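You operate a simulated robot arm through the tools that you are given. There is no shell and no other tool.

The job below is to be done with a simulated robot arm. You get a single attempt, and the scene is never put back.

TASK
Close the black tin and the green box; grey cloth into the drawer.
Fine: the oak cabinet drawer, shut again. Where these are worked on the way, their far stop is far enough and under half their travel is too little: oak cabinet drawer.

Only the result counts: the job must be done as asked and must still hold three seconds after the hand-in. Knocking over, shifting, dropping, spilling or breaking anything else fails it. Flat cloth is picked up by pressing the open fingertips on it (5 to 10 N) and closing them slowly along it; thin cloth reads only 2 to 8 mm in the jaws.

THE ROBOT
A 6-joint arm with a two-finger parallel gripper, fixed in place. Base frame: the origin is at the foot of the arm, x ahead of it, y to its left, z up. Readings come in mm, degrees, newtons and seconds.
With the tool pointing down near the work surface it reaches from about 380 to 840 mm from the base axis. Its first joint turns from -115.0 to 115.0 degrees. Payload 4.2 kg.
The TCP is the grasp point between the finger pads, 23 mm short of the fingertips. In the tool frame z runs along the fingers and y along their closing line. Largest opening 94 mm; finger width 38, thickness 10; the body of the gripper, 54 by 96 mm, starts 39 mm behind the TCP.
Orientation is that of the tool frame in the base frame, as [roll, pitch, yaw] about the fixed x, y, z axes, in that order (R = Rz(yaw) Ry(pitch) Rx(roll)). With the fingers straight down and closing along the base's y, the tool's x points along the base's -x, its y along +y and its z along -z.

THE INTERFACE
- The arm moves only by the tool arm_command. Its argument "targets" is text: rows parted by semicolons, each of 6 numbers parted by spaces: the shift along the base's x, y, z in mm, then the turn, a rotation vector about the base's x, y, z in rad. In form: tx ty tz rx ry rz; .... A call has 1 to 20 rows; each row shifts and turns the commanded pose from where the row before left it. "fingers" is the closure, from 0 (fully open) to 1 (shut), set as the call begins (left out, the last holds). Each row takes 0.2 s and may step no farther than 50 mm and 8.6 degrees from the row before; otherwise, or with a gripper value out of range, the whole call is refused. A pose out of reach is approached as far as the arm can. The call stops where the force on the tool passes 90 N (or 10 N more than at its start, if that is more) or the arm is blocked; 0.2 s more then pass. The fingers move at their own pace (about 108 mm/s each) and stop on an object; they squeeze with about 35 N. The grip force told is the motor's: it shows also when the fingers shut on nothing. Time passes only in rows, and 0.2 s behind the last, so rows that do not move let the fingers close. It gives the time, the measured TCP pose, the force on the tool (base axes), the opening and the grip force at its end, in the units of the frame above (readings bear some noise), with the torque about the TCP (base axes, N m) and any sound that the robot's microphone picked up, and new pictures: "pictures" is both (left out), scene, wrist or none.
- Cameras (640 x 400 px; columns grow to the right, rows downward): "scene" is fixed at [36.6, 504.1, 1358.2]; the picture's right is [-0.71, -0.70, 0.00], its down [-0.45, 0.46, -0.77] and it looks along [0.54, -0.55, -0.64] (base axes); focal length 329 px, centre (320, 200). "wrist" rides on the gripper at [86, 16, -74] in the tool frame; the picture's right is [-0.18, 0.98, 0.00], its down [-0.58, -0.11, -0.81] and it looks along [-0.79, -0.15, 0.59] (tool axes); focal length 243 px, centre (320, 200). There is no depth. A picture from a camera that has moved, and an enlarged one, comes with that camera's place and axes in the base frame and with its lens. The place of the scene camera against the robot may be out by one fixed shift of up to 18 mm in any direction.
- slide_trunk(by): slides the trunk up (or, below 0, down) by that many mm; the arm rides with it, the base frame stays. It gives what a move gives, with no picture.
- close_up(camera, box): a new picture of the part [left, top, right, bottom] of that camera's present view, enlarged. No time passes.
- close_job(): hands the job in; it is judged then, once.

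Places have to be worked out from the pictures, the camera data and where the tool is seen. Open the gripper and draw the arm clear of the work before you hand the job in, unless the task says otherwise.

The tools are called after "Request:" as name(argument=value, ...) on one line, values as JSON. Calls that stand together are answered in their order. arm_command: Moves the arm, as the interface text tells. Its arguments: {"type":"object","properties":{"targets":{"type":"string"},"fingers":{"type":"number"},"pictures":{"type":"string","enum":["both","scene","wrist","none"]}},"required":["targets"]} The other tools are called the same way: slide_trunk (by) slides the trunk up or down; close_up (camera, box) takes an enlarged picture of a part of a camera's view; close_job () hands the job in.

At the start:

```text
time_s: 0.0
eef_pos: [547.6, -251.5, 988.5]
tool_rot: [180.0, 0.0, 180.0]
force: [0.3, 0.1, 0.3]
torque: [0.0, -0.01, 0.0]
grip_width: 94.1
gripper_force: 0.0
trunk travel left (down, up): [-650.0, 340.0]
```

scene: 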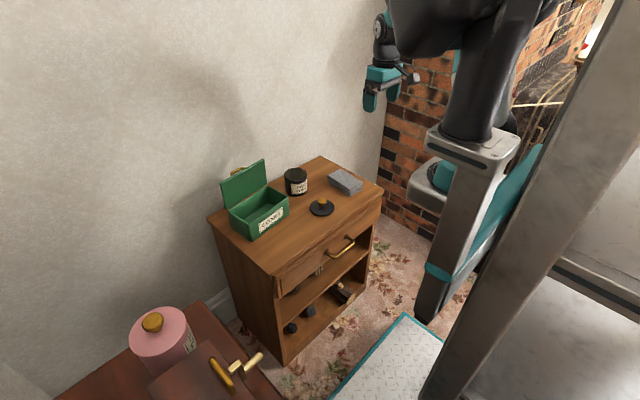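
wrist: 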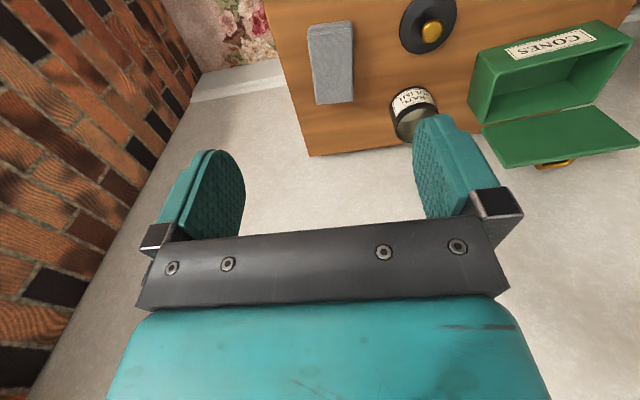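

I start by enlarging the views to identify the cabinet, tin, lid, box and cloth.

Request:
close_up(camera="scene", box=[200, 140, 400, 265])

Request:
close_up(camera="scene", box=[220, 230, 400, 360])

Request:
close_up(camera="wrist", box=[260, 0, 640, 200])

Request:
close_up(camera="scene", box=[0, 280, 320, 400])

```text
3.20 times, centred on (300, 202) of scene
camera zoom: at [36.6, 504.1, 1358.2], right [-0.71, -0.7, 0.0], down [-0.45, 0.46, -0.77], along [0.54, -0.55, -0.64], focal length 1053 px, centre (384, 192)
```

zoom: 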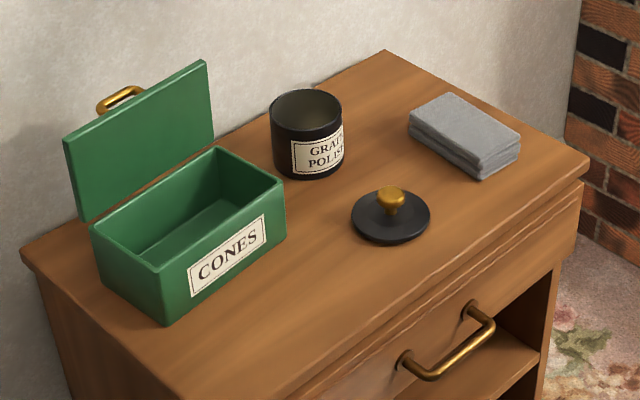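

```text
3.08 times, centred on (310, 295) of scene
camera zoom: at [36.6, 504.1, 1358.2], right [-0.71, -0.7, 0.0], down [-0.45, 0.46, -0.77], along [0.54, -0.55, -0.64], focal length 1012 px, centre (351, -92)
```

zoom: 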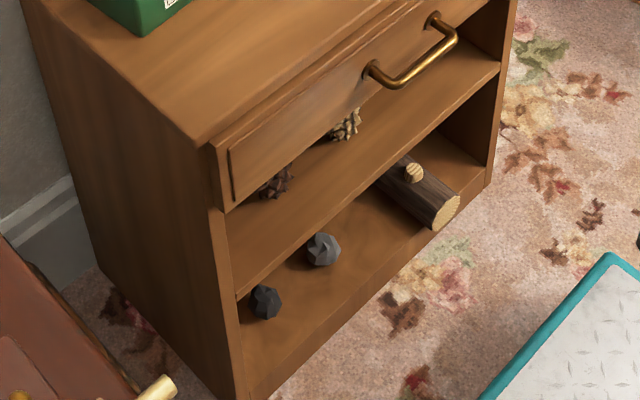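

```text
1.68 times, centred on (450, 100) of wrist
camera zoom: at [462.2, -234.5, 1063.1], right [0.18, 0.98, 0.0], down [0.58, -0.11, 0.81], along [0.79, -0.15, -0.59], focal length 409 px, centre (101, 368)
```

zoom: 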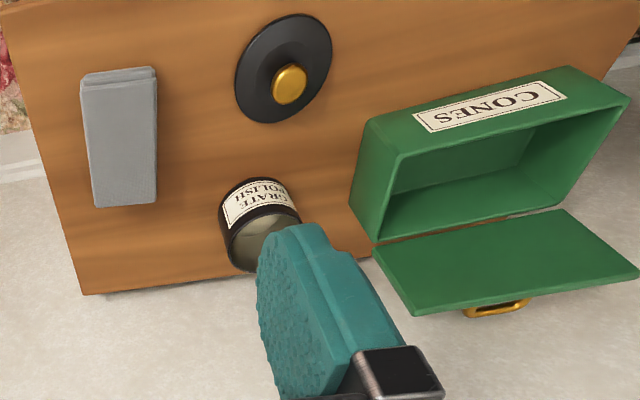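

```text
2.00 times, centred on (160, 340) of scene
camera zoom: at [36.6, 504.1, 1358.2], right [-0.71, -0.7, 0.0], down [-0.45, 0.46, -0.77], along [0.54, -0.55, -0.64], focal length 658 px, centre (640, -80)
```

zoom: 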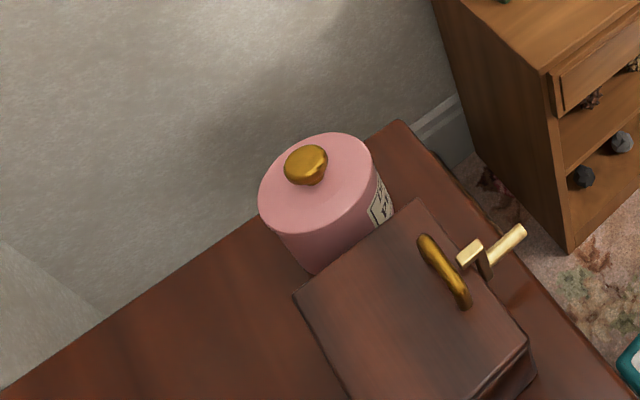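

The cabinet faces the robot (front at about x≈520, top at z≈630). I shift the tool 200 mm along +y at the same height to get a second wrist view to triangulate from.

Request:
arm_command(targets="0 50 0 0 0 0; 0 50 0 0 0 0; 0 50 0 0 0 0; 0 50 0 0 0 0; 0 0 0 0 0 0", fingers=0, pictures="both")

```text
time_s: 1.2
eef_pos: [546.2, -50.0, 985.6]
tool_rot: [-180.0, 0.0, 180.0]
force: [-0.2, 0.2, -0.8]
torque: [0.01, 0.01, 0.01]
grip_width: 94.0
gripper_force: 0.1
trunk travel left (down, up): [-650.0, 340.0]
camera wrist: at [460.4, -34.2, 1060.7], right [0.19, 0.98, 0.0], down [0.58, -0.11, 0.81], along [0.79, -0.15, -0.59], focal length 243 px, centre (320, 200)
```

scene: 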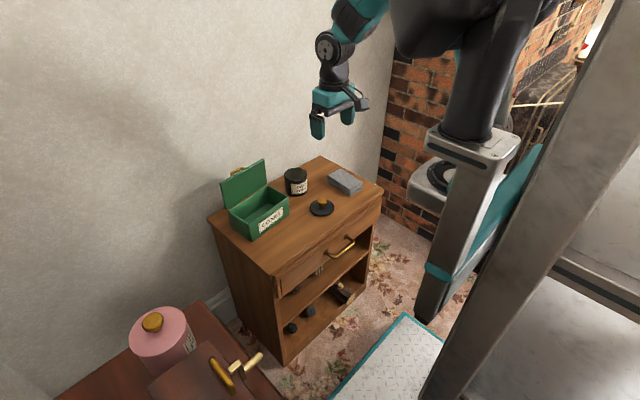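
wrist: 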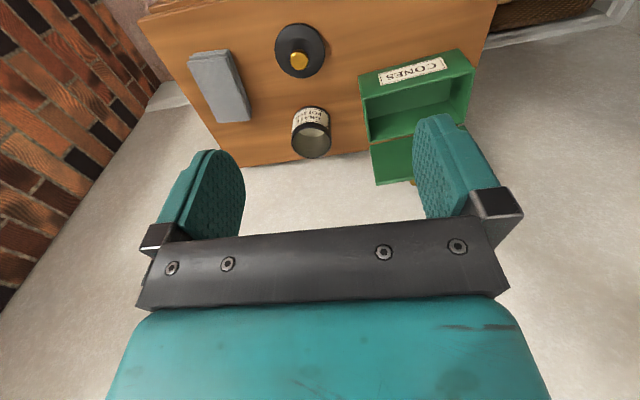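

The tin, lid, cloth and box are all visible from here. I enlarge this view for accurate pixel measurements.

Request:
close_up(camera="wrist", box=[140, 0, 340, 125])

Request:
close_up(camera="wrist", box=[270, 70, 500, 200])

Request:
close_up(camera="wrist", box=[320, 0, 520, 125])

```text
3.20 times, centred on (240, 62) of wrist
camera zoom: at [460.4, -34.2, 1060.7], right [0.19, 0.98, 0.0], down [0.58, -0.11, 0.81], along [0.79, -0.15, -0.59], focal length 776 px, centre (576, 640)
```

zoom: 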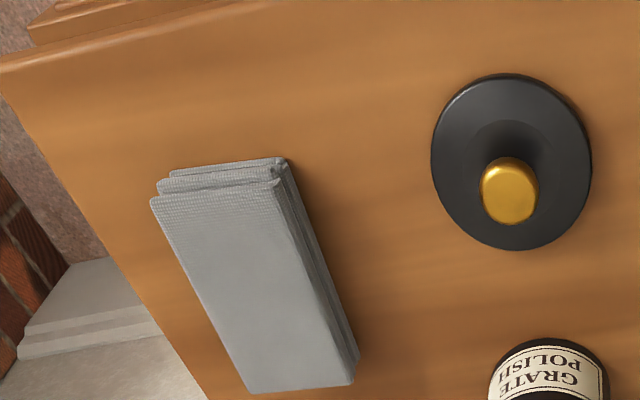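

```text
2.78 times, centred on (385, 135) of wrist
camera zoom: at [460.4, -34.2, 1060.7], right [0.19, 0.98, 0.0], down [0.58, -0.11, 0.81], along [0.79, -0.15, -0.59], focal length 675 px, centre (139, 381)
```

zoom: 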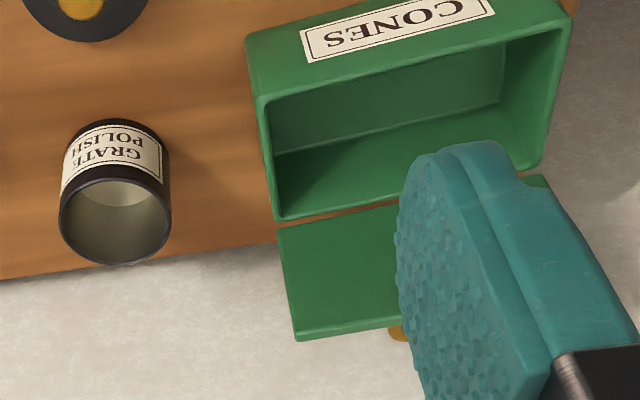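

```text
3.20 times, centred on (420, 62) of wrist
camera zoom: at [460.4, -34.2, 1060.7], right [0.19, 0.98, 0.0], down [0.58, -0.11, 0.81], along [0.79, -0.15, -0.59], focal length 776 px, centre (0, 640)
```

zoom: 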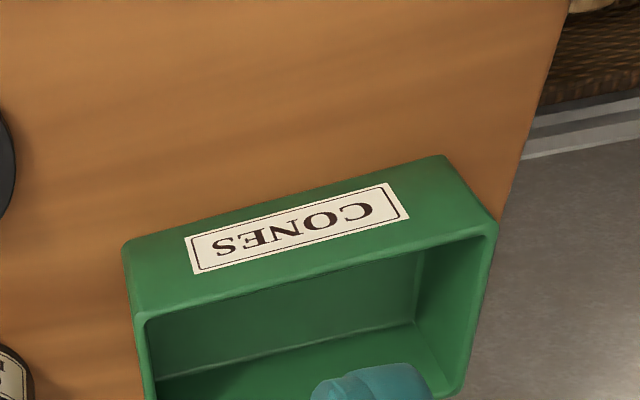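

Triangulating gives the lid knob at about (629, −99, 655) and the tin rim centre at about (771, −111, 682). I move further along +y for a clear view of the green box.

Request:
arm_command(targets="0 50 0 0 0 0; 0 50 0 0 0 0; 0 20 0 0 0 0; 0 0 0 0 0 0", pictures="wrist")

Request:
close_up(camera="wrist", box=[180, 50, 440, 212])

Request:
close_up(camera="scene", box=[200, 150, 300, 245])

```text
time_s: 2.2
eef_pos: [549.5, 70.7, 990.1]
tool_rot: [-180.0, 0.0, 180.0]
force: [1.1, -0.6, 0.7]
torque: [0.02, 0.01, 0.01]
grip_width: 93.9
gripper_force: 0.2
trunk travel left (down, up): [-650.0, 340.0]
camera wrist: at [463.4, 86.7, 1065.7], right [0.18, 0.98, 0.0], down [0.58, -0.11, 0.81], along [0.79, -0.15, -0.59], focal length 243 px, centre (320, 200)
```

wrist: 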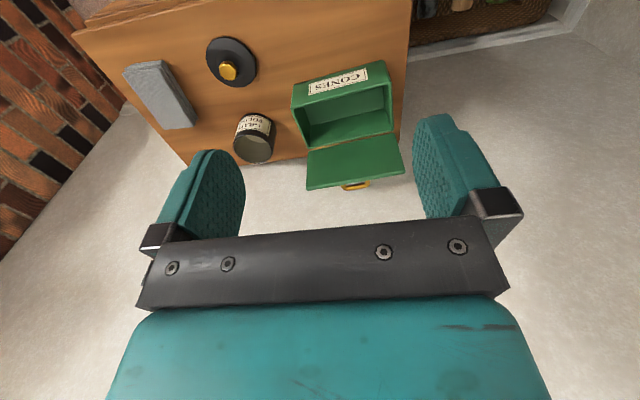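

```text
2.46 times, centred on (310, 131) of wrist
camera zoom: at [463.4, 86.7, 1065.7], right [0.18, 0.98, 0.0], down [0.58, -0.11, 0.81], along [0.79, -0.15, -0.59], focal length 597 px, centre (345, 370)
```

zoom: 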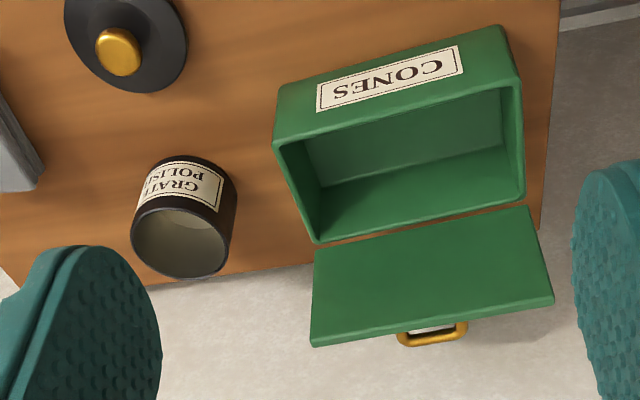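

```text
4.21 times, centred on (250, 198) of scene
camera zoom: at [36.6, 504.1, 1358.2], right [-0.71, -0.7, 0.0], down [-0.45, 0.46, -0.77], along [0.54, -0.55, -0.64], focal length 1385 px, centre (615, 210)
```

zoom: 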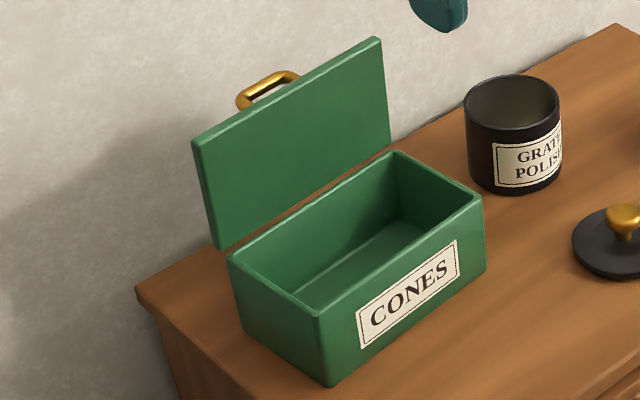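

The green box's lid stands nearly upright (hinge about x≈780, z≈703; free edge z≈798), and the box spans roughly y 0–165. I start with the tin: I move above the lid knob at about (629, −99) and lower part of the way to re-measure.

Request:
arm_command(targets="20 -42 -45 0 0 0; 20 -42 -45 0 0 0; 20 -43 -40 0 0 0; 20 -43 -40 0 0 0; 0 0 0 0 0 0; 0 0 0 0 0 0", fingers=0, pictures="both")

Request:
close_up(camera="wrist", box=[160, 0, 480, 200])

```text
refused: row 1 steps farther than a row can; nothing moved
```

```text
2.00 times, centred on (320, 100) of wrist
camera zoom: at [463.4, 86.7, 1065.7], right [0.18, 0.98, 0.0], down [0.58, -0.11, 0.81], along [0.79, -0.15, -0.59], focal length 485 px, centre (320, 400)
```

zoom: 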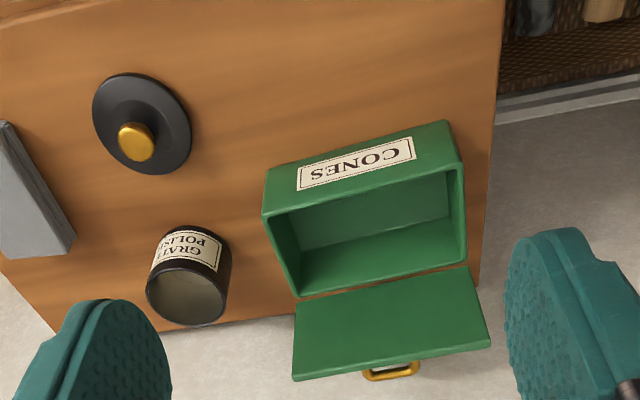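

The rows were longer than 50 mm in total, so the call was refused. I split the same move into smaller steps.

Request:
arm_command(targets="13 -28 -30 0 0 0; 13 -28 -30 0 0 0; 13 -28 -30 0 0 0; 13 -28 -30 0 0 0; 14 -29 -30 0 0 0; 14 -29 -30 0 0 0; 0 0 0 0 0 0; 0 0 0 0 0 0", fingers=0, pictures="both")

Request:
close_up(camera="wrist", box=[160, 0, 480, 200])

```text
time_s: 4.0
eef_pos: [626.2, -103.5, 809.8]
tool_rot: [180.0, 0.0, 179.9]
force: [-0.1, 0.2, -0.2]
torque: [0.01, 0.0, 0.02]
grip_width: 94.1
gripper_force: 0.0
trunk travel left (down, up): [-650.0, 340.0]
camera wrist: at [539.9, -86.5, 884.6], right [0.18, 0.98, 0.0], down [0.58, -0.11, 0.81], along [0.79, -0.15, -0.59], focal length 243 px, centre (320, 200)
```

scene: 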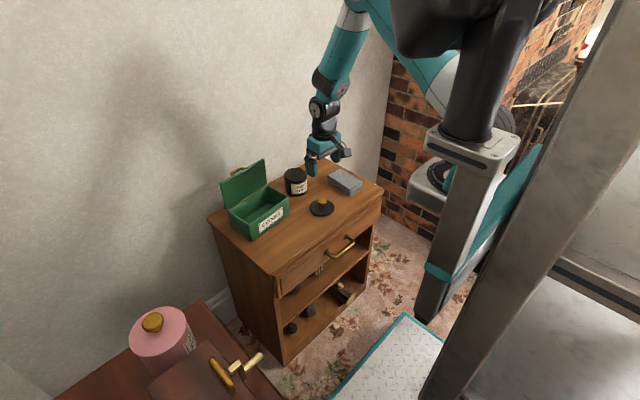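
wrist: 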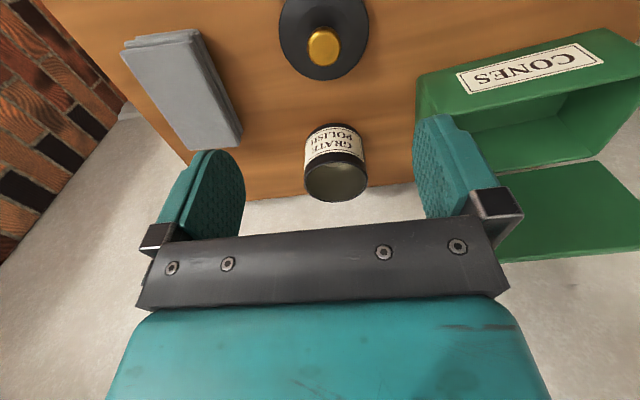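

```text
2.00 times, centred on (320, 100) of wrist
camera zoom: at [539.9, -86.5, 884.6], right [0.18, 0.98, 0.0], down [0.58, -0.11, 0.81], along [0.79, -0.15, -0.59], focal length 485 px, centre (320, 400)
```

zoom: 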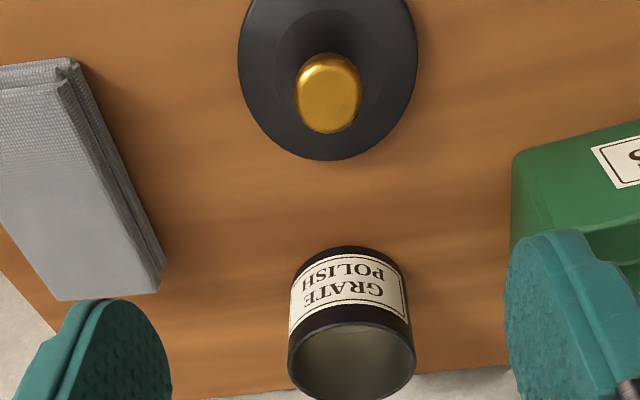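

Both lid and tin are seen clearly: knob centre at about (629.5, −98, 655), tin rim centre at about (772.5, −109, 682). I centre over the knob and descend until the fingertips are beside it but above the lid disc.

Request:
arm_command(targets="2 3 -30 0 0 0; 0 0 -30 0 0 0; 0 0 -30 0 0 0; 0 0 -25 0 0 0; 0 0 -10 0 0 0; 0 0 0 0 0 0; 0 0 0 0 0 0", fingers=0, pictures="both")

Request:
close_up(camera="wrist", box=[160, 50, 480, 250])

Request:
close_up(camera="scene", box=[260, 130, 400, 220])

```text
time_s: 5.6
eef_pos: [629.1, -97.0, 683.6]
tool_rot: [180.0, 0.0, 180.0]
force: [0.5, -1.1, 0.3]
torque: [0.0, 0.02, 0.03]
grip_width: 94.4
gripper_force: 0.0
trunk travel left (down, up): [-650.0, 340.0]
camera wrist: at [542.9, -80.4, 759.1], right [0.18, 0.98, 0.0], down [0.58, -0.11, 0.81], along [0.79, -0.15, -0.59], focal length 243 px, centre (320, 200)
```

scene: 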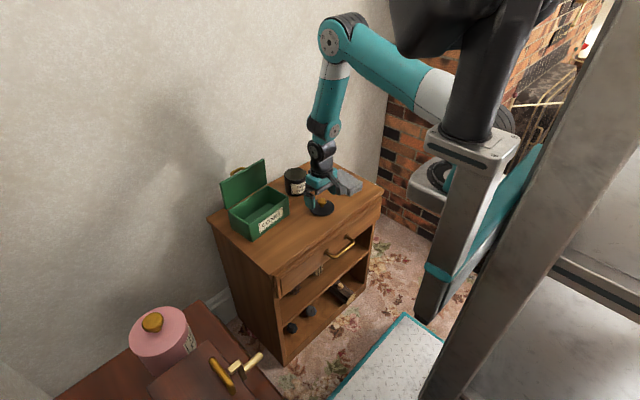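
wrist: 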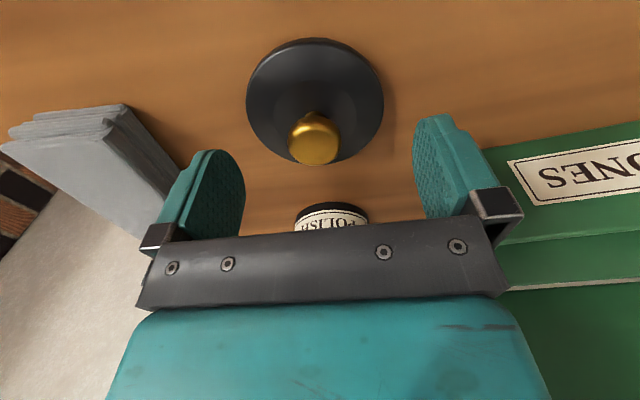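

```text
2.00 times, centred on (320, 150) of wrist
camera zoom: at [542.9, -80.4, 759.1], right [0.18, 0.98, 0.0], down [0.58, -0.11, 0.81], along [0.79, -0.15, -0.59], focal length 485 px, centre (320, 300)
```

zoom: 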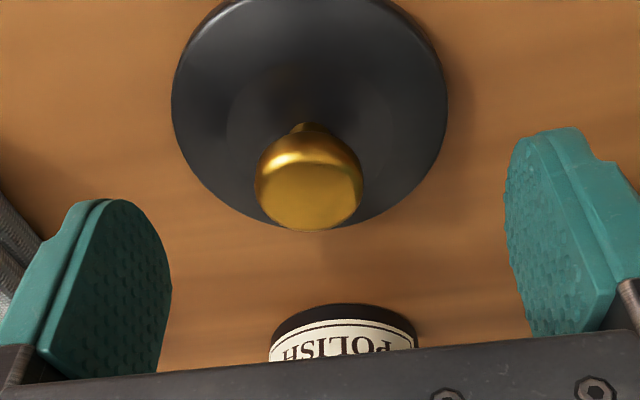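

```text
4.44 times, centred on (330, 175) of scene
camera zoom: at [36.6, 504.1, 1358.2], right [-0.71, -0.7, 0.0], down [-0.45, 0.46, -0.77], along [0.54, -0.55, -0.64], focal length 1462 px, centre (276, 311)
```

zoom: 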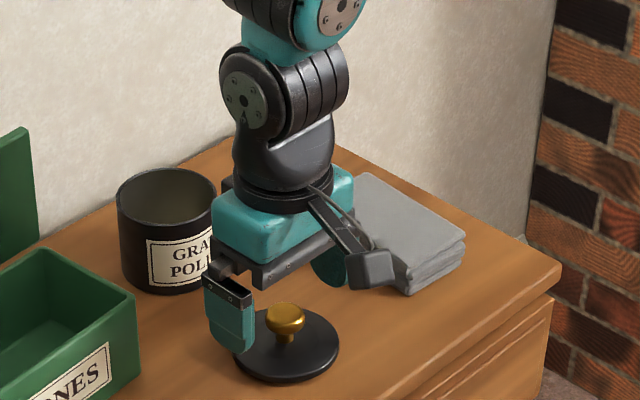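

The knob sits about 3 mm to the −y side of the tool axis, with the fingertips still above it. I correct that, drop the last 16 mm, and then close on the knob.

Request:
arm_command(targets="0 -3 -8 0 0 0; 0 0 -8 0 0 0; 0 0 0 0 0 0", fingers=0, pictures="none")

Request:
arm_command(targets="0 0 0 0 0 0; 0 0 0 0 0 0; 0 0 0 0 0 0; 0 0 0 0 0 0; 0 0 0 0 0 0", fingers=1, pictures="wrist")

Request:
close_up(camera="wrist", box=[160, 50, 480, 250])

```text
time_s: 6.4
eef_pos: [628.2, -100.9, 666.3]
tool_rot: [-180.0, 0.1, 179.9]
force: [0.1, 0.1, 0.8]
torque: [-0.01, -0.02, 0.0]
grip_width: 94.0
gripper_force: 0.1
trunk travel left (down, up): [-650.0, 340.0]
```

```text
time_s: 7.6
eef_pos: [629.0, -100.1, 666.9]
tool_rot: [179.9, 0.0, 179.9]
force: [0.9, 0.2, 0.8]
torque: [0.0, -0.05, 0.02]
grip_width: 28.5
gripper_force: 34.3
trunk travel left (down, up): [-650.0, 340.0]
camera wrist: at [543.2, -83.8, 742.2], right [0.18, 0.98, 0.0], down [0.58, -0.11, 0.81], along [0.79, -0.15, -0.59], focal length 243 px, centre (320, 200)
```

wrist: 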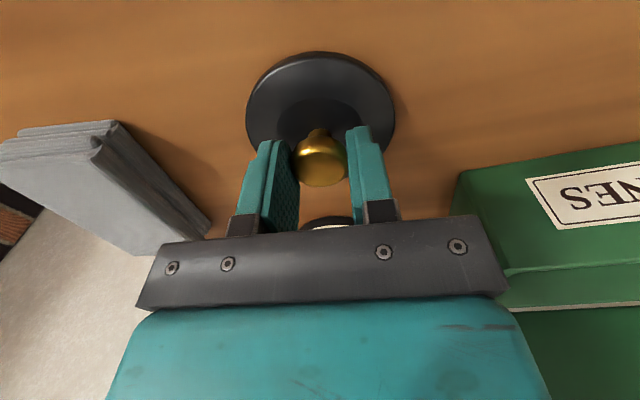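

```text
2.00 times, centred on (320, 150) of wrist
camera zoom: at [543.2, -83.8, 742.2], right [0.18, 0.98, 0.0], down [0.58, -0.11, 0.81], along [0.79, -0.15, -0.59], focal length 485 px, centre (320, 300)
```

zoom: 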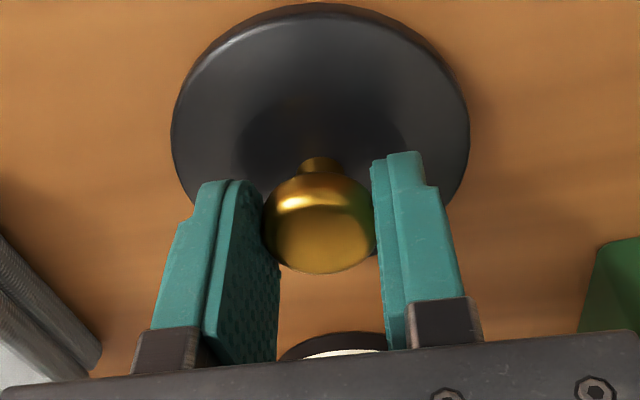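

The fingers stopped at 28.5 mm with 34 N, so the knob is held. I lift the lid 90 mm straight up and check it comes along.

Request:
arm_command(targets="0 0 10 0 0 0; 0 0 20 0 0 0; 0 0 30 0 0 0; 0 0 30 0 0 0; 0 0 0 0 0 0", fingers=1, pictures="both")

Request:
close_up(camera="wrist", box=[160, 50, 480, 250])

Request:
close_up(camera="scene", box=[260, 130, 400, 220])

```text
time_s: 8.8
eef_pos: [629.0, -102.8, 756.5]
tool_rot: [180.0, -0.1, 180.0]
force: [-0.2, 0.1, -0.5]
torque: [0.0, 0.03, 0.04]
grip_width: 28.2
gripper_force: 35.1
trunk travel left (down, up): [-650.0, 340.0]
camera wrist: at [543.5, -86.0, 831.8], right [0.18, 0.98, 0.0], down [0.58, -0.11, 0.81], along [0.79, -0.15, -0.59], focal length 243 px, centre (320, 200)
```

scene: 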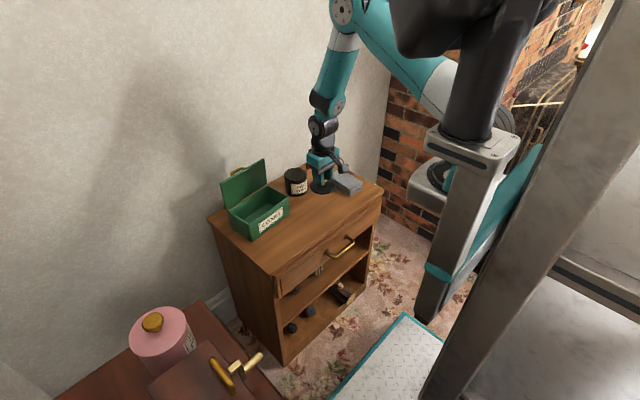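
wrist: 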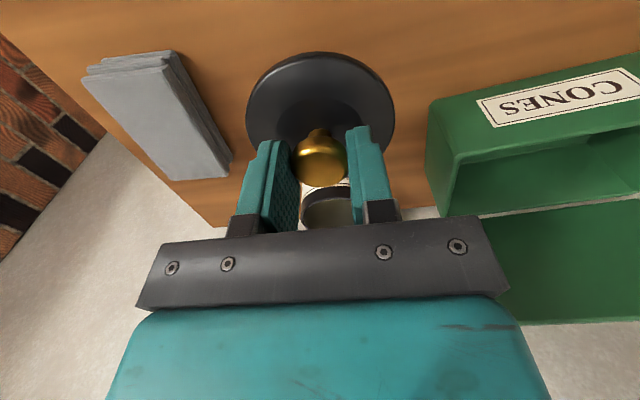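

```text
2.00 times, centred on (320, 150) of wrist
camera zoom: at [543.5, -86.0, 831.8], right [0.18, 0.98, 0.0], down [0.58, -0.11, 0.81], along [0.79, -0.15, -0.59], focal length 485 px, centre (320, 300)
```

zoom: 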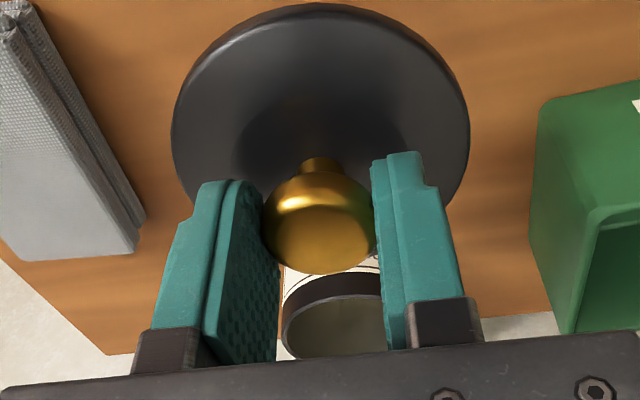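

```text
4.44 times, centred on (330, 175) of scene
camera zoom: at [36.6, 504.1, 1358.2], right [-0.71, -0.7, 0.0], down [-0.45, 0.46, -0.77], along [0.54, -0.55, -0.64], focal length 1462 px, centre (276, 311)
```

zoom: 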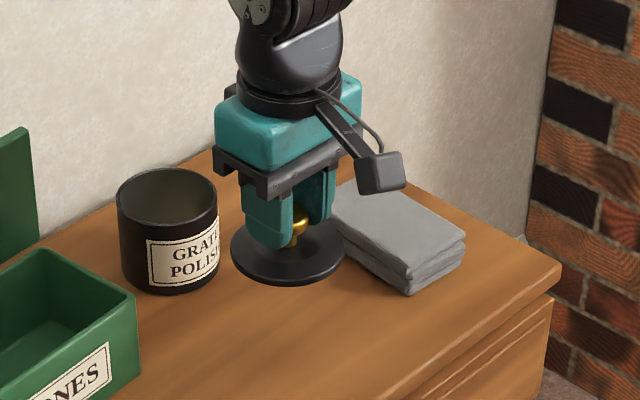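

The lid came up level and firmly held. Before going over the tin, I move sideways so the wrist camera gets a close, unobstructed look at the tin rim.

Request:
arm_command(targets="15 -40 0 0 0 0; 15 -40 0 0 0 0; 0 -40 0 0 0 0; 0 0 0 0 0 0; 0 0 0 0 0 0", fingers=1, pictures="wrist")

Request:
close_up(camera="wrist", box=[380, 90, 540, 250])

Request:
close_up(camera="scene", box=[270, 150, 350, 200])

```text
time_s: 10.0
eef_pos: [660.7, -218.9, 760.2]
tool_rot: [-179.9, 0.0, -180.0]
force: [0.3, 0.5, 0.4]
torque: [0.04, -0.03, 0.01]
grip_width: 28.4
gripper_force: 35.1
trunk travel left (down, up): [-650.0, 340.0]
camera wrist: at [574.3, -202.5, 835.0], right [0.18, 0.98, 0.0], down [0.58, -0.11, 0.81], along [0.79, -0.15, -0.59], focal length 243 px, centre (320, 200)
```

wrist: 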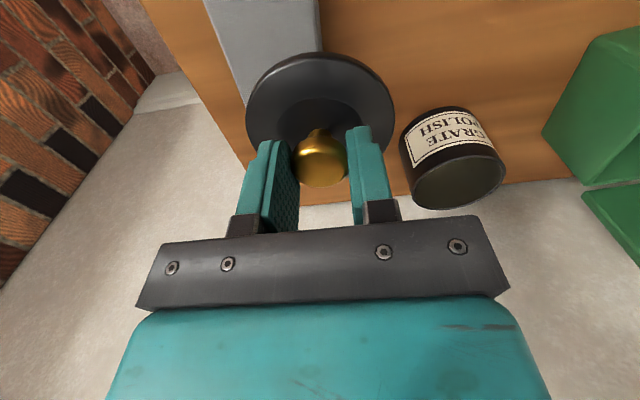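

```text
2.50 times, centred on (460, 170) of wrist
camera zoom: at [574.3, -202.5, 835.0], right [0.18, 0.98, 0.0], down [0.58, -0.11, 0.81], along [0.79, -0.15, -0.59], focal length 606 px, centre (-30, 275)
```

zoom: 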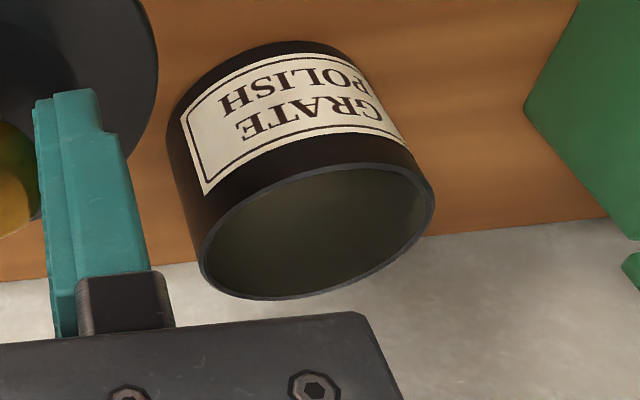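

```text
8.00 times, centred on (310, 175) of scene
camera zoom: at [36.6, 504.1, 1358.2], right [-0.71, -0.7, 0.0], down [-0.45, 0.46, -0.77], along [0.54, -0.55, -0.64], focal length 2632 px, centre (400, 400)
```

zoom: 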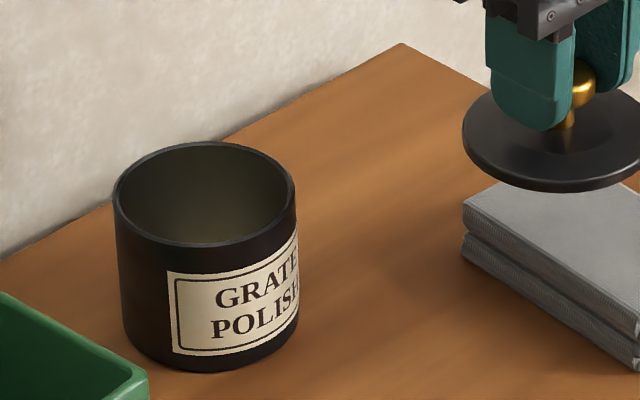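

Combining all views, the tin rim centre is about (771, −110) with its rim at z≈686. I carry the lid over it at a safe height, about 30 mm above the rim, and check alignment.

Request:
arm_command(targets="28 28 0 0 0 0; 28 28 0 0 0 0; 28 28 0 0 0 0; 27.8 27.3 0 0 0 0; 0 0 0 0 0 0; 0 0 0 0 0 0", fingers=1, pictures="both")

Request:
close_up(camera="wrist", box=[220, 0, 420, 125])

Request:
close_up(camera="scene", box=[270, 150, 350, 200])

```text
time_s: 11.4
eef_pos: [772.6, -107.7, 757.4]
tool_rot: [180.0, 0.0, -180.0]
force: [0.3, 0.9, -0.9]
torque: [-0.04, 0.01, 0.02]
grip_width: 28.3
gripper_force: 35.1
trunk travel left (down, up): [-650.0, 340.0]
camera wrist: at [687.1, -90.1, 834.1], right [0.18, 0.98, 0.0], down [0.58, -0.11, 0.81], along [0.79, -0.15, -0.59], focal length 243 px, centre (320, 200)
```

scene: 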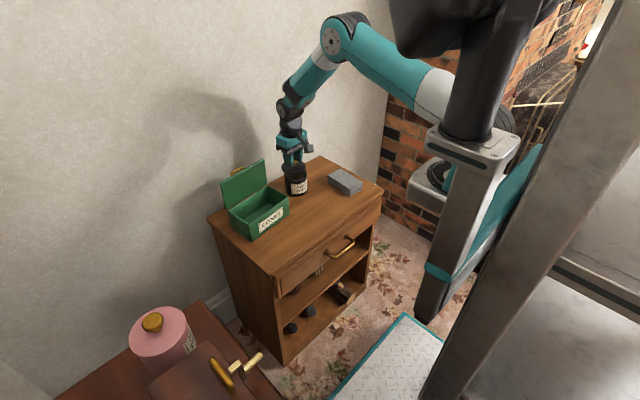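
wrist: 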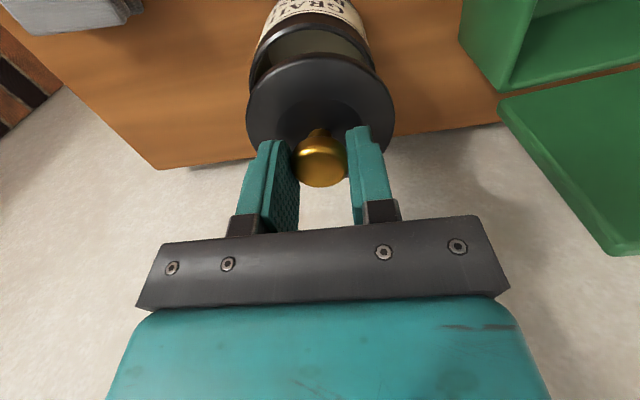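

```text
3.20 times, centred on (320, 62) of wrist
camera zoom: at [687.1, -90.1, 834.1], right [0.18, 0.98, 0.0], down [0.58, -0.11, 0.81], along [0.79, -0.15, -0.59], focal length 776 px, centre (320, 640)
```

zoom: 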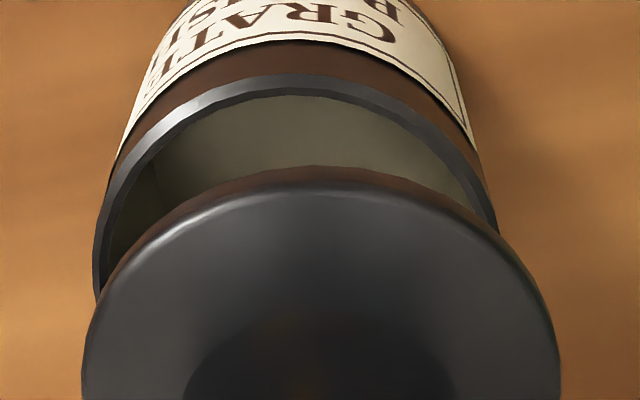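

```text
8.00 times, centred on (310, 175) of scene
camera zoom: at [36.6, 504.1, 1358.2], right [-0.71, -0.7, 0.0], down [-0.45, 0.46, -0.77], along [0.54, -0.55, -0.64], focal length 2632 px, centre (400, 400)
```

zoom: 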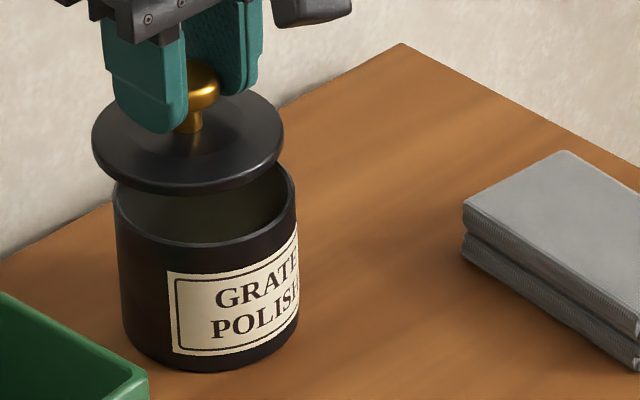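

The lid is nearly over the tin but seems to sit a few mm toward +y and +x of it. I enlarge the scene view further to measure the offset accurately.

Request:
close_up(camera="scene", box=[278, 158, 310, 178])

Request:
close_up(camera="scene", box=[278, 174, 314, 199])

```text
16.00 times, centred on (294, 168) of scene
camera zoom: at [36.6, 504.1, 1358.2], right [-0.71, -0.7, 0.0], down [-0.45, 0.46, -0.77], along [0.54, -0.55, -0.64], focal length 5264 px, centre (736, 712)
```

zoom: 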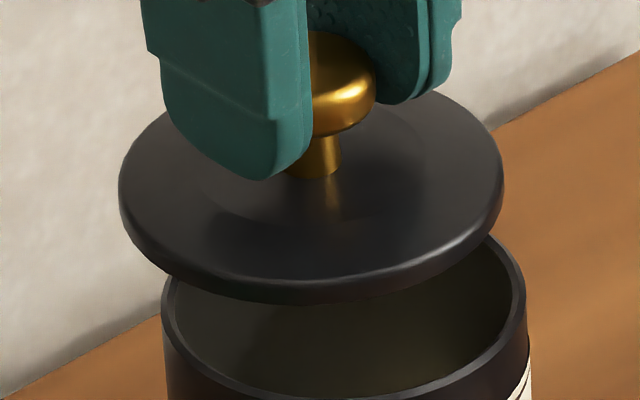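

```text
16.00 times, centred on (296, 186) of scene
camera zoom: at [36.6, 504.1, 1358.2], right [-0.71, -0.7, 0.0], down [-0.45, 0.46, -0.77], along [0.54, -0.55, -0.64], focal length 5264 px, centre (704, 416)
```

zoom: 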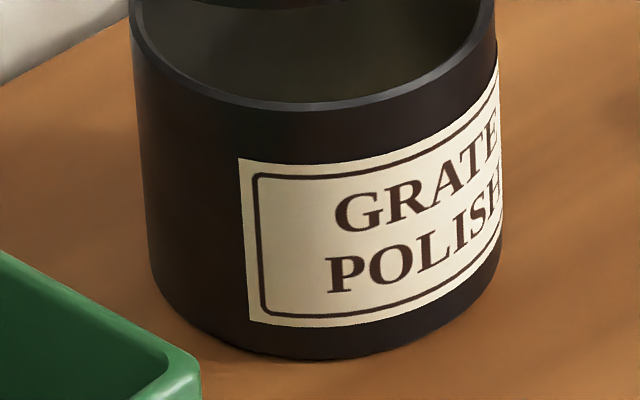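

Both views agree the lid should go about 3.5 mm toward −y and a few mm toward −x. I apply that correction and lower 18 mm so the lid hovers just above the rim, where misalignment shows directly.

Request:
arm_command(targets="-2.5 -3.5 -9 0 0 0; 0 0 -9 0 0 0; 0 0 0 0 0 0; 0 0 0 0 0 0", fingers=1, pictures="wrist")

Request:
close_up(camera="wrist", box=[220, 0, 420, 125])

Request:
close_up(camera="scene", box=[278, 164, 314, 187])

```text
time_s: 12.4
eef_pos: [770.4, -111.5, 738.6]
tool_rot: [-180.0, -0.1, -180.0]
force: [0.3, -0.4, -0.7]
torque: [0.02, -0.01, 0.0]
grip_width: 28.6
gripper_force: 34.6
trunk travel left (down, up): [-650.0, 340.0]
camera wrist: at [684.9, -95.3, 814.3], right [0.18, 0.98, 0.0], down [0.58, -0.11, 0.81], along [0.79, -0.15, -0.59], focal length 243 px, centre (320, 200)
```

wrist: 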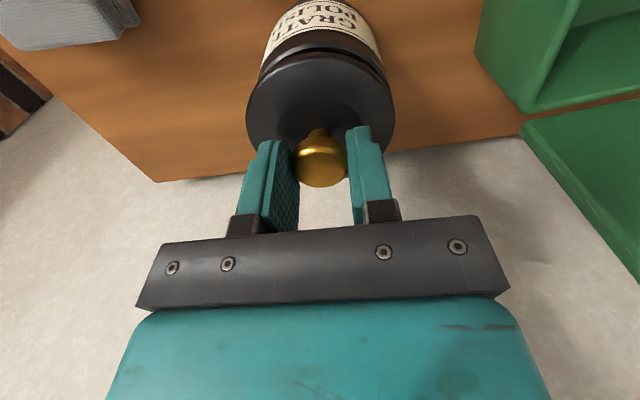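

```text
3.20 times, centred on (320, 62) of wrist
camera zoom: at [684.9, -95.3, 814.3], right [0.18, 0.98, 0.0], down [0.58, -0.11, 0.81], along [0.79, -0.15, -0.59], focal length 776 px, centre (320, 640)
```

zoom: 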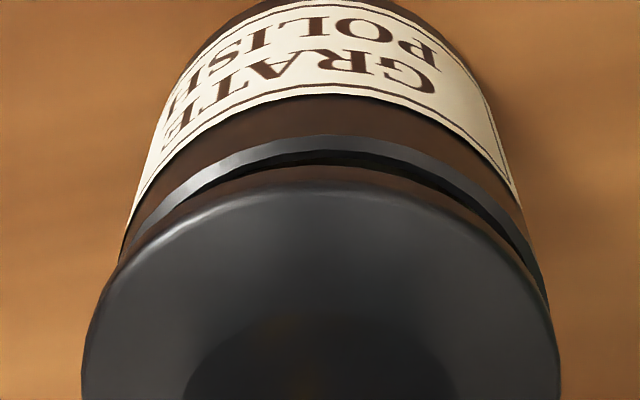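

```text
16.00 times, centred on (296, 176) of scene
camera zoom: at [36.6, 504.1, 1358.2], right [-0.71, -0.7, 0.0], down [-0.45, 0.46, -0.77], along [0.54, -0.55, -0.64], focal length 5264 px, centre (704, 592)
```

zoom: 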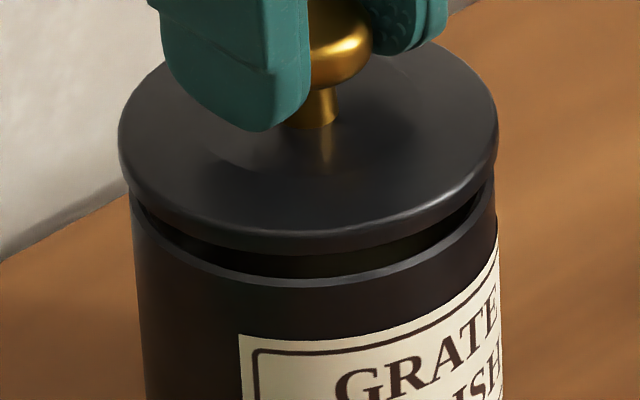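

The lid is now within about 2 mm of concentric and hovers roughly 9 mm above the rim. I nudge by (−2, +1) mm and lower 7 mm.

Request:
arm_command(targets="-2 1 0 0 0 0; 0 0 -4 0 0 0; 0 0 -3 0 0 0; 0 0 0 0 0 0", fingers=1, pictures="wrist")

Request:
close_up(camera="wrist", box=[220, 0, 420, 125])

Request:
close_up(camera="scene", box=[278, 164, 314, 187])

```text
time_s: 13.4
eef_pos: [768.2, -112.0, 733.0]
tool_rot: [-179.9, 0.0, -180.0]
force: [0.6, -1.3, 0.3]
torque: [0.01, 0.0, 0.0]
grip_width: 28.2
gripper_force: 35.1
trunk travel left (down, up): [-650.0, 340.0]
camera wrist: at [681.6, -94.9, 807.8], right [0.18, 0.98, 0.0], down [0.58, -0.11, 0.81], along [0.79, -0.15, -0.59], focal length 243 px, centre (320, 200)
```

wrist: 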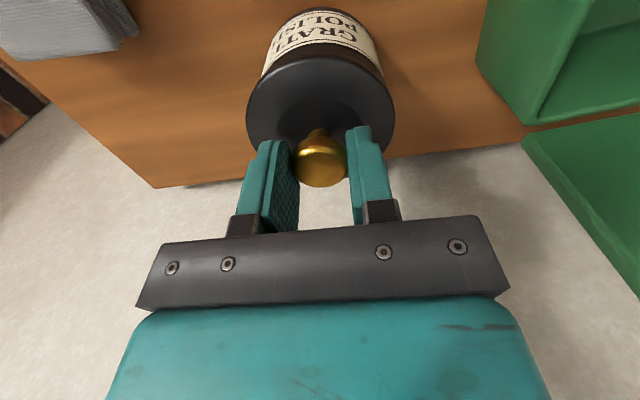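

```text
3.20 times, centred on (320, 62) of wrist
camera zoom: at [681.6, -94.9, 807.8], right [0.18, 0.98, 0.0], down [0.58, -0.11, 0.81], along [0.79, -0.15, -0.59], focal length 776 px, centre (320, 640)
```

zoom: 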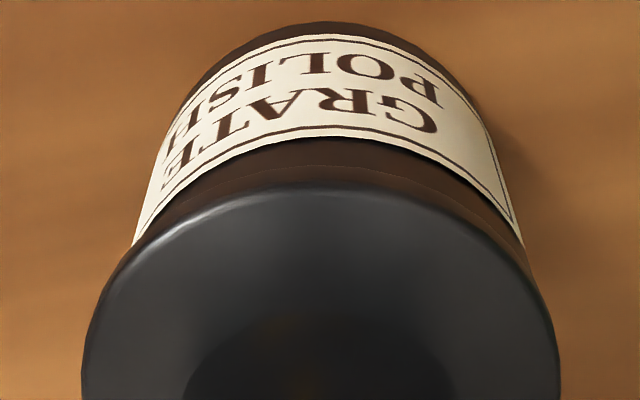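

```text
16.00 times, centred on (296, 176) of scene
camera zoom: at [36.6, 504.1, 1358.2], right [-0.71, -0.7, 0.0], down [-0.45, 0.46, -0.77], along [0.54, -0.55, -0.64], focal length 5264 px, centre (704, 592)
```

zoom: 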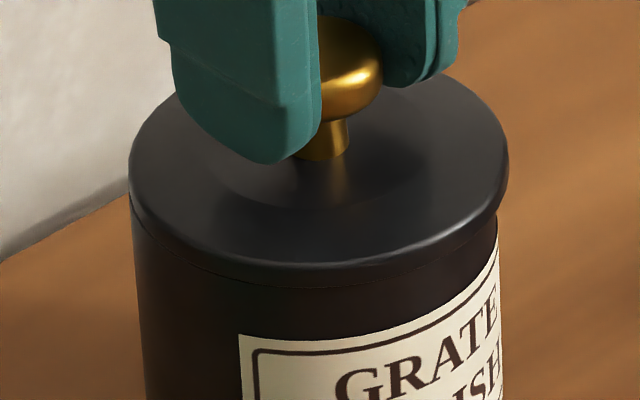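

The lid now practically covers the rim, about 1 mm over to the −x side in the scene view, and there is no contact force yet. I shift +1 mm in x and lower in 1–2 mm steps.

Request:
arm_command(targets="1 0 0 0 0 0; 0 0 -1.5 0 0 0; 0 0 -1.5 0 0 0; 0 0 0 0 0 0", fingers=1, pictures="none")

Request:
close_up(camera="scene", box=[278, 164, 314, 187])

```text
time_s: 14.4
eef_pos: [769.8, -112.6, 731.4]
tool_rot: [180.0, 0.2, -179.9]
force: [-7.3, 1.3, 30.8]
torque: [-0.01, 0.63, -0.01]
grip_width: 28.6
gripper_force: 34.8
trunk travel left (down, up): [-650.0, 340.0]
```

```text
16.00 times, centred on (296, 176) of scene
camera zoom: at [36.6, 504.1, 1358.2], right [-0.71, -0.7, 0.0], down [-0.45, 0.46, -0.77], along [0.54, -0.55, -0.64], focal length 5264 px, centre (704, 592)
```

zoom: 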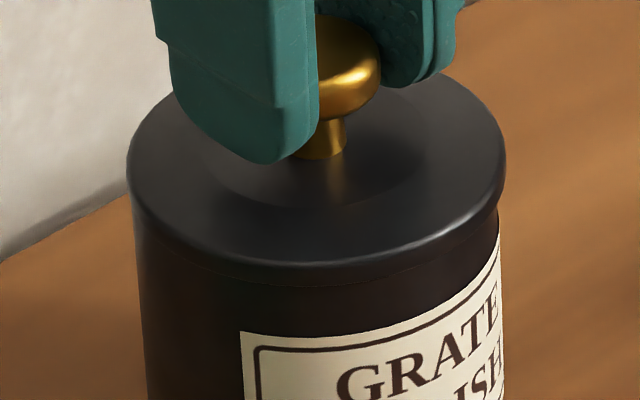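

Contact: 31 N upward with a small −7 N along x, so the lid is seated or nearly so. I relax the sideways load by moving −1 mm in x and look at the seam.

Request:
arm_command(targets="-0.8 0 0.8 0 0 0; 0 0 0 0 0 0", fingers=1, pictures="wrist")

Request:
close_up(camera="scene", box=[278, 164, 314, 187])

Request:
close_up(camera="wrist", box=[220, 0, 420, 125])

```text
time_s: 15.0
eef_pos: [769.1, -112.8, 731.5]
tool_rot: [-180.0, 0.4, 180.0]
force: [4.7, 3.4, 26.7]
torque: [0.05, -0.23, -0.02]
grip_width: 28.2
gripper_force: 35.1
trunk travel left (down, up): [-650.0, 340.0]
camera wrist: at [682.4, -95.6, 806.1], right [0.18, 0.98, 0.0], down [0.58, -0.11, 0.81], along [0.8, -0.15, -0.59], focal length 243 px, centre (320, 200)
```

wrist: 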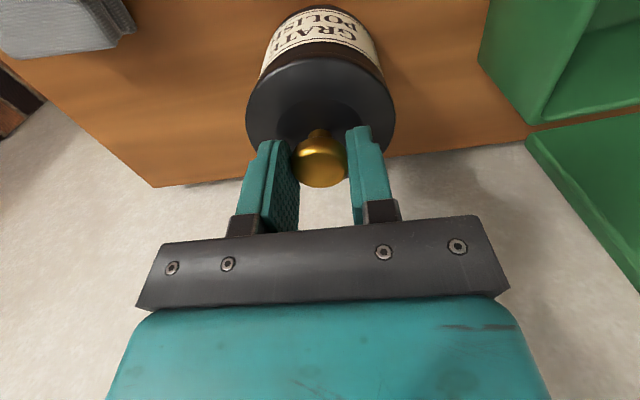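

```text
16.00 times, centred on (296, 176) of scene
camera zoom: at [36.6, 504.1, 1358.2], right [-0.71, -0.7, 0.0], down [-0.45, 0.46, -0.77], along [0.54, -0.55, -0.64], focal length 5264 px, centre (704, 592)
```

zoom: 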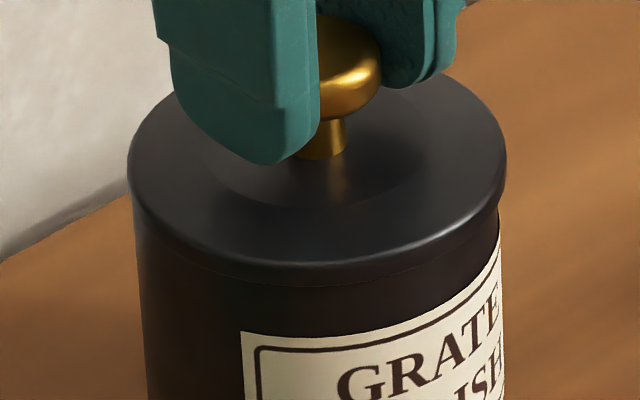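

```text
3.20 times, centred on (320, 62) of wrist
camera zoom: at [682.4, -95.6, 806.1], right [0.18, 0.98, 0.0], down [0.58, -0.11, 0.81], along [0.8, -0.15, -0.59], focal length 776 px, centre (320, 640)
```

zoom: 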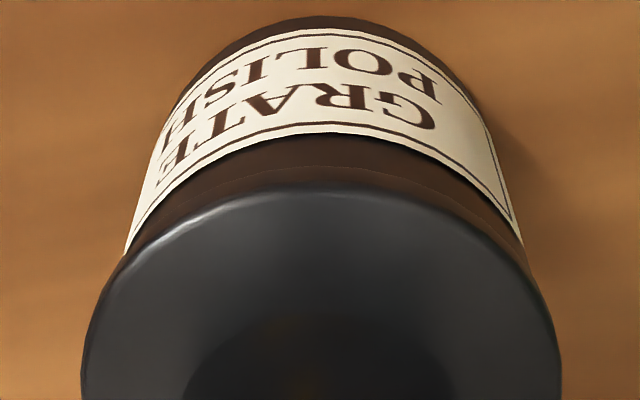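

The seam looks closed and the load is now central. I ease up about 1 mm to take the preload off before releasing the knob.

Request:
arm_command(targets="0 0 0.8 0 0 0; 0 0 0 0 0 0", fingers=1, pictures="none")

```text
time_s: 15.6
eef_pos: [768.1, -113.2, 731.5]
tool_rot: [179.9, 0.2, 179.8]
force: [9.2, 1.4, 19.8]
torque: [0.03, -0.69, 0.05]
grip_width: 28.5
gripper_force: 35.1
trunk travel left (down, up): [-650.0, 340.0]
```

The lid is laterally engaged with the tin (9 N sideways when off by under a millimetre), which suggests it is on properly. I recentre by +0.5 mm and ease up a bit more.

Request:
arm_command(targets="0.4 0 0.8 0 0 0; 0 0 0 0 0 0", fingers=1, pictures="none")

```text
time_s: 16.2
eef_pos: [767.7, -111.4, 730.9]
tool_rot: [180.0, -0.1, 179.9]
force: [3.5, -0.4, 14.6]
torque: [-0.04, -0.3, -0.01]
grip_width: 28.5
gripper_force: 35.7
trunk travel left (down, up): [-650.0, 340.0]
```

Load is falling steadily (14.6 N). I ease up another 1.4 mm and then open the fingers.

Request:
arm_command(targets="0.2 0 1.3 0 0 0; 0 0 0 0 0 0", fingers=1, pictures="none")

Request:
arm_command(targets="0 0 0 0 0 0; 0 0 0 0 0 0; 0 0 0 0 0 0", fingers=0, pictures="wrist")

Request:
close_up(camera="scene", box=[278, 164, 314, 187])

```text
time_s: 16.8
eef_pos: [765.7, -113.0, 732.1]
tool_rot: [-179.9, -0.3, -179.9]
force: [0.1, 0.0, 1.1]
torque: [0.01, -0.06, 0.02]
grip_width: 28.5
gripper_force: 34.9
trunk travel left (down, up): [-650.0, 340.0]
```

```text
time_s: 17.6
eef_pos: [770.1, -112.8, 732.5]
tool_rot: [180.0, 0.1, 179.9]
force: [0.2, 0.8, -1.0]
torque: [0.0, 0.03, 0.02]
grip_width: 94.1
gripper_force: 0.1
trunk travel left (down, up): [-650.0, 340.0]
heard: snap
camera wrist: at [682.7, -96.2, 807.9], right [0.18, 0.98, 0.0], down [0.58, -0.11, 0.81], along [0.79, -0.15, -0.59], focal length 243 px, centre (320, 200)
```

wrist: 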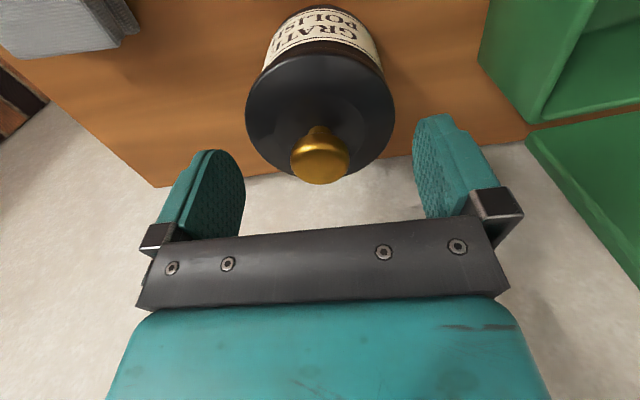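

```text
16.00 times, centred on (296, 176) of scene
camera zoom: at [36.6, 504.1, 1358.2], right [-0.71, -0.7, 0.0], down [-0.45, 0.46, -0.77], along [0.54, -0.55, -0.64], focal length 5264 px, centre (704, 592)
```

zoom: 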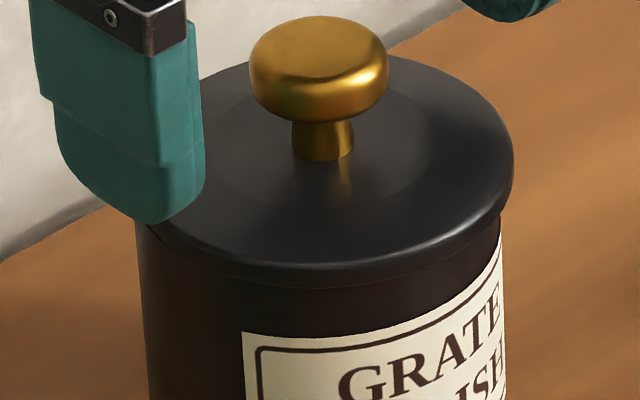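

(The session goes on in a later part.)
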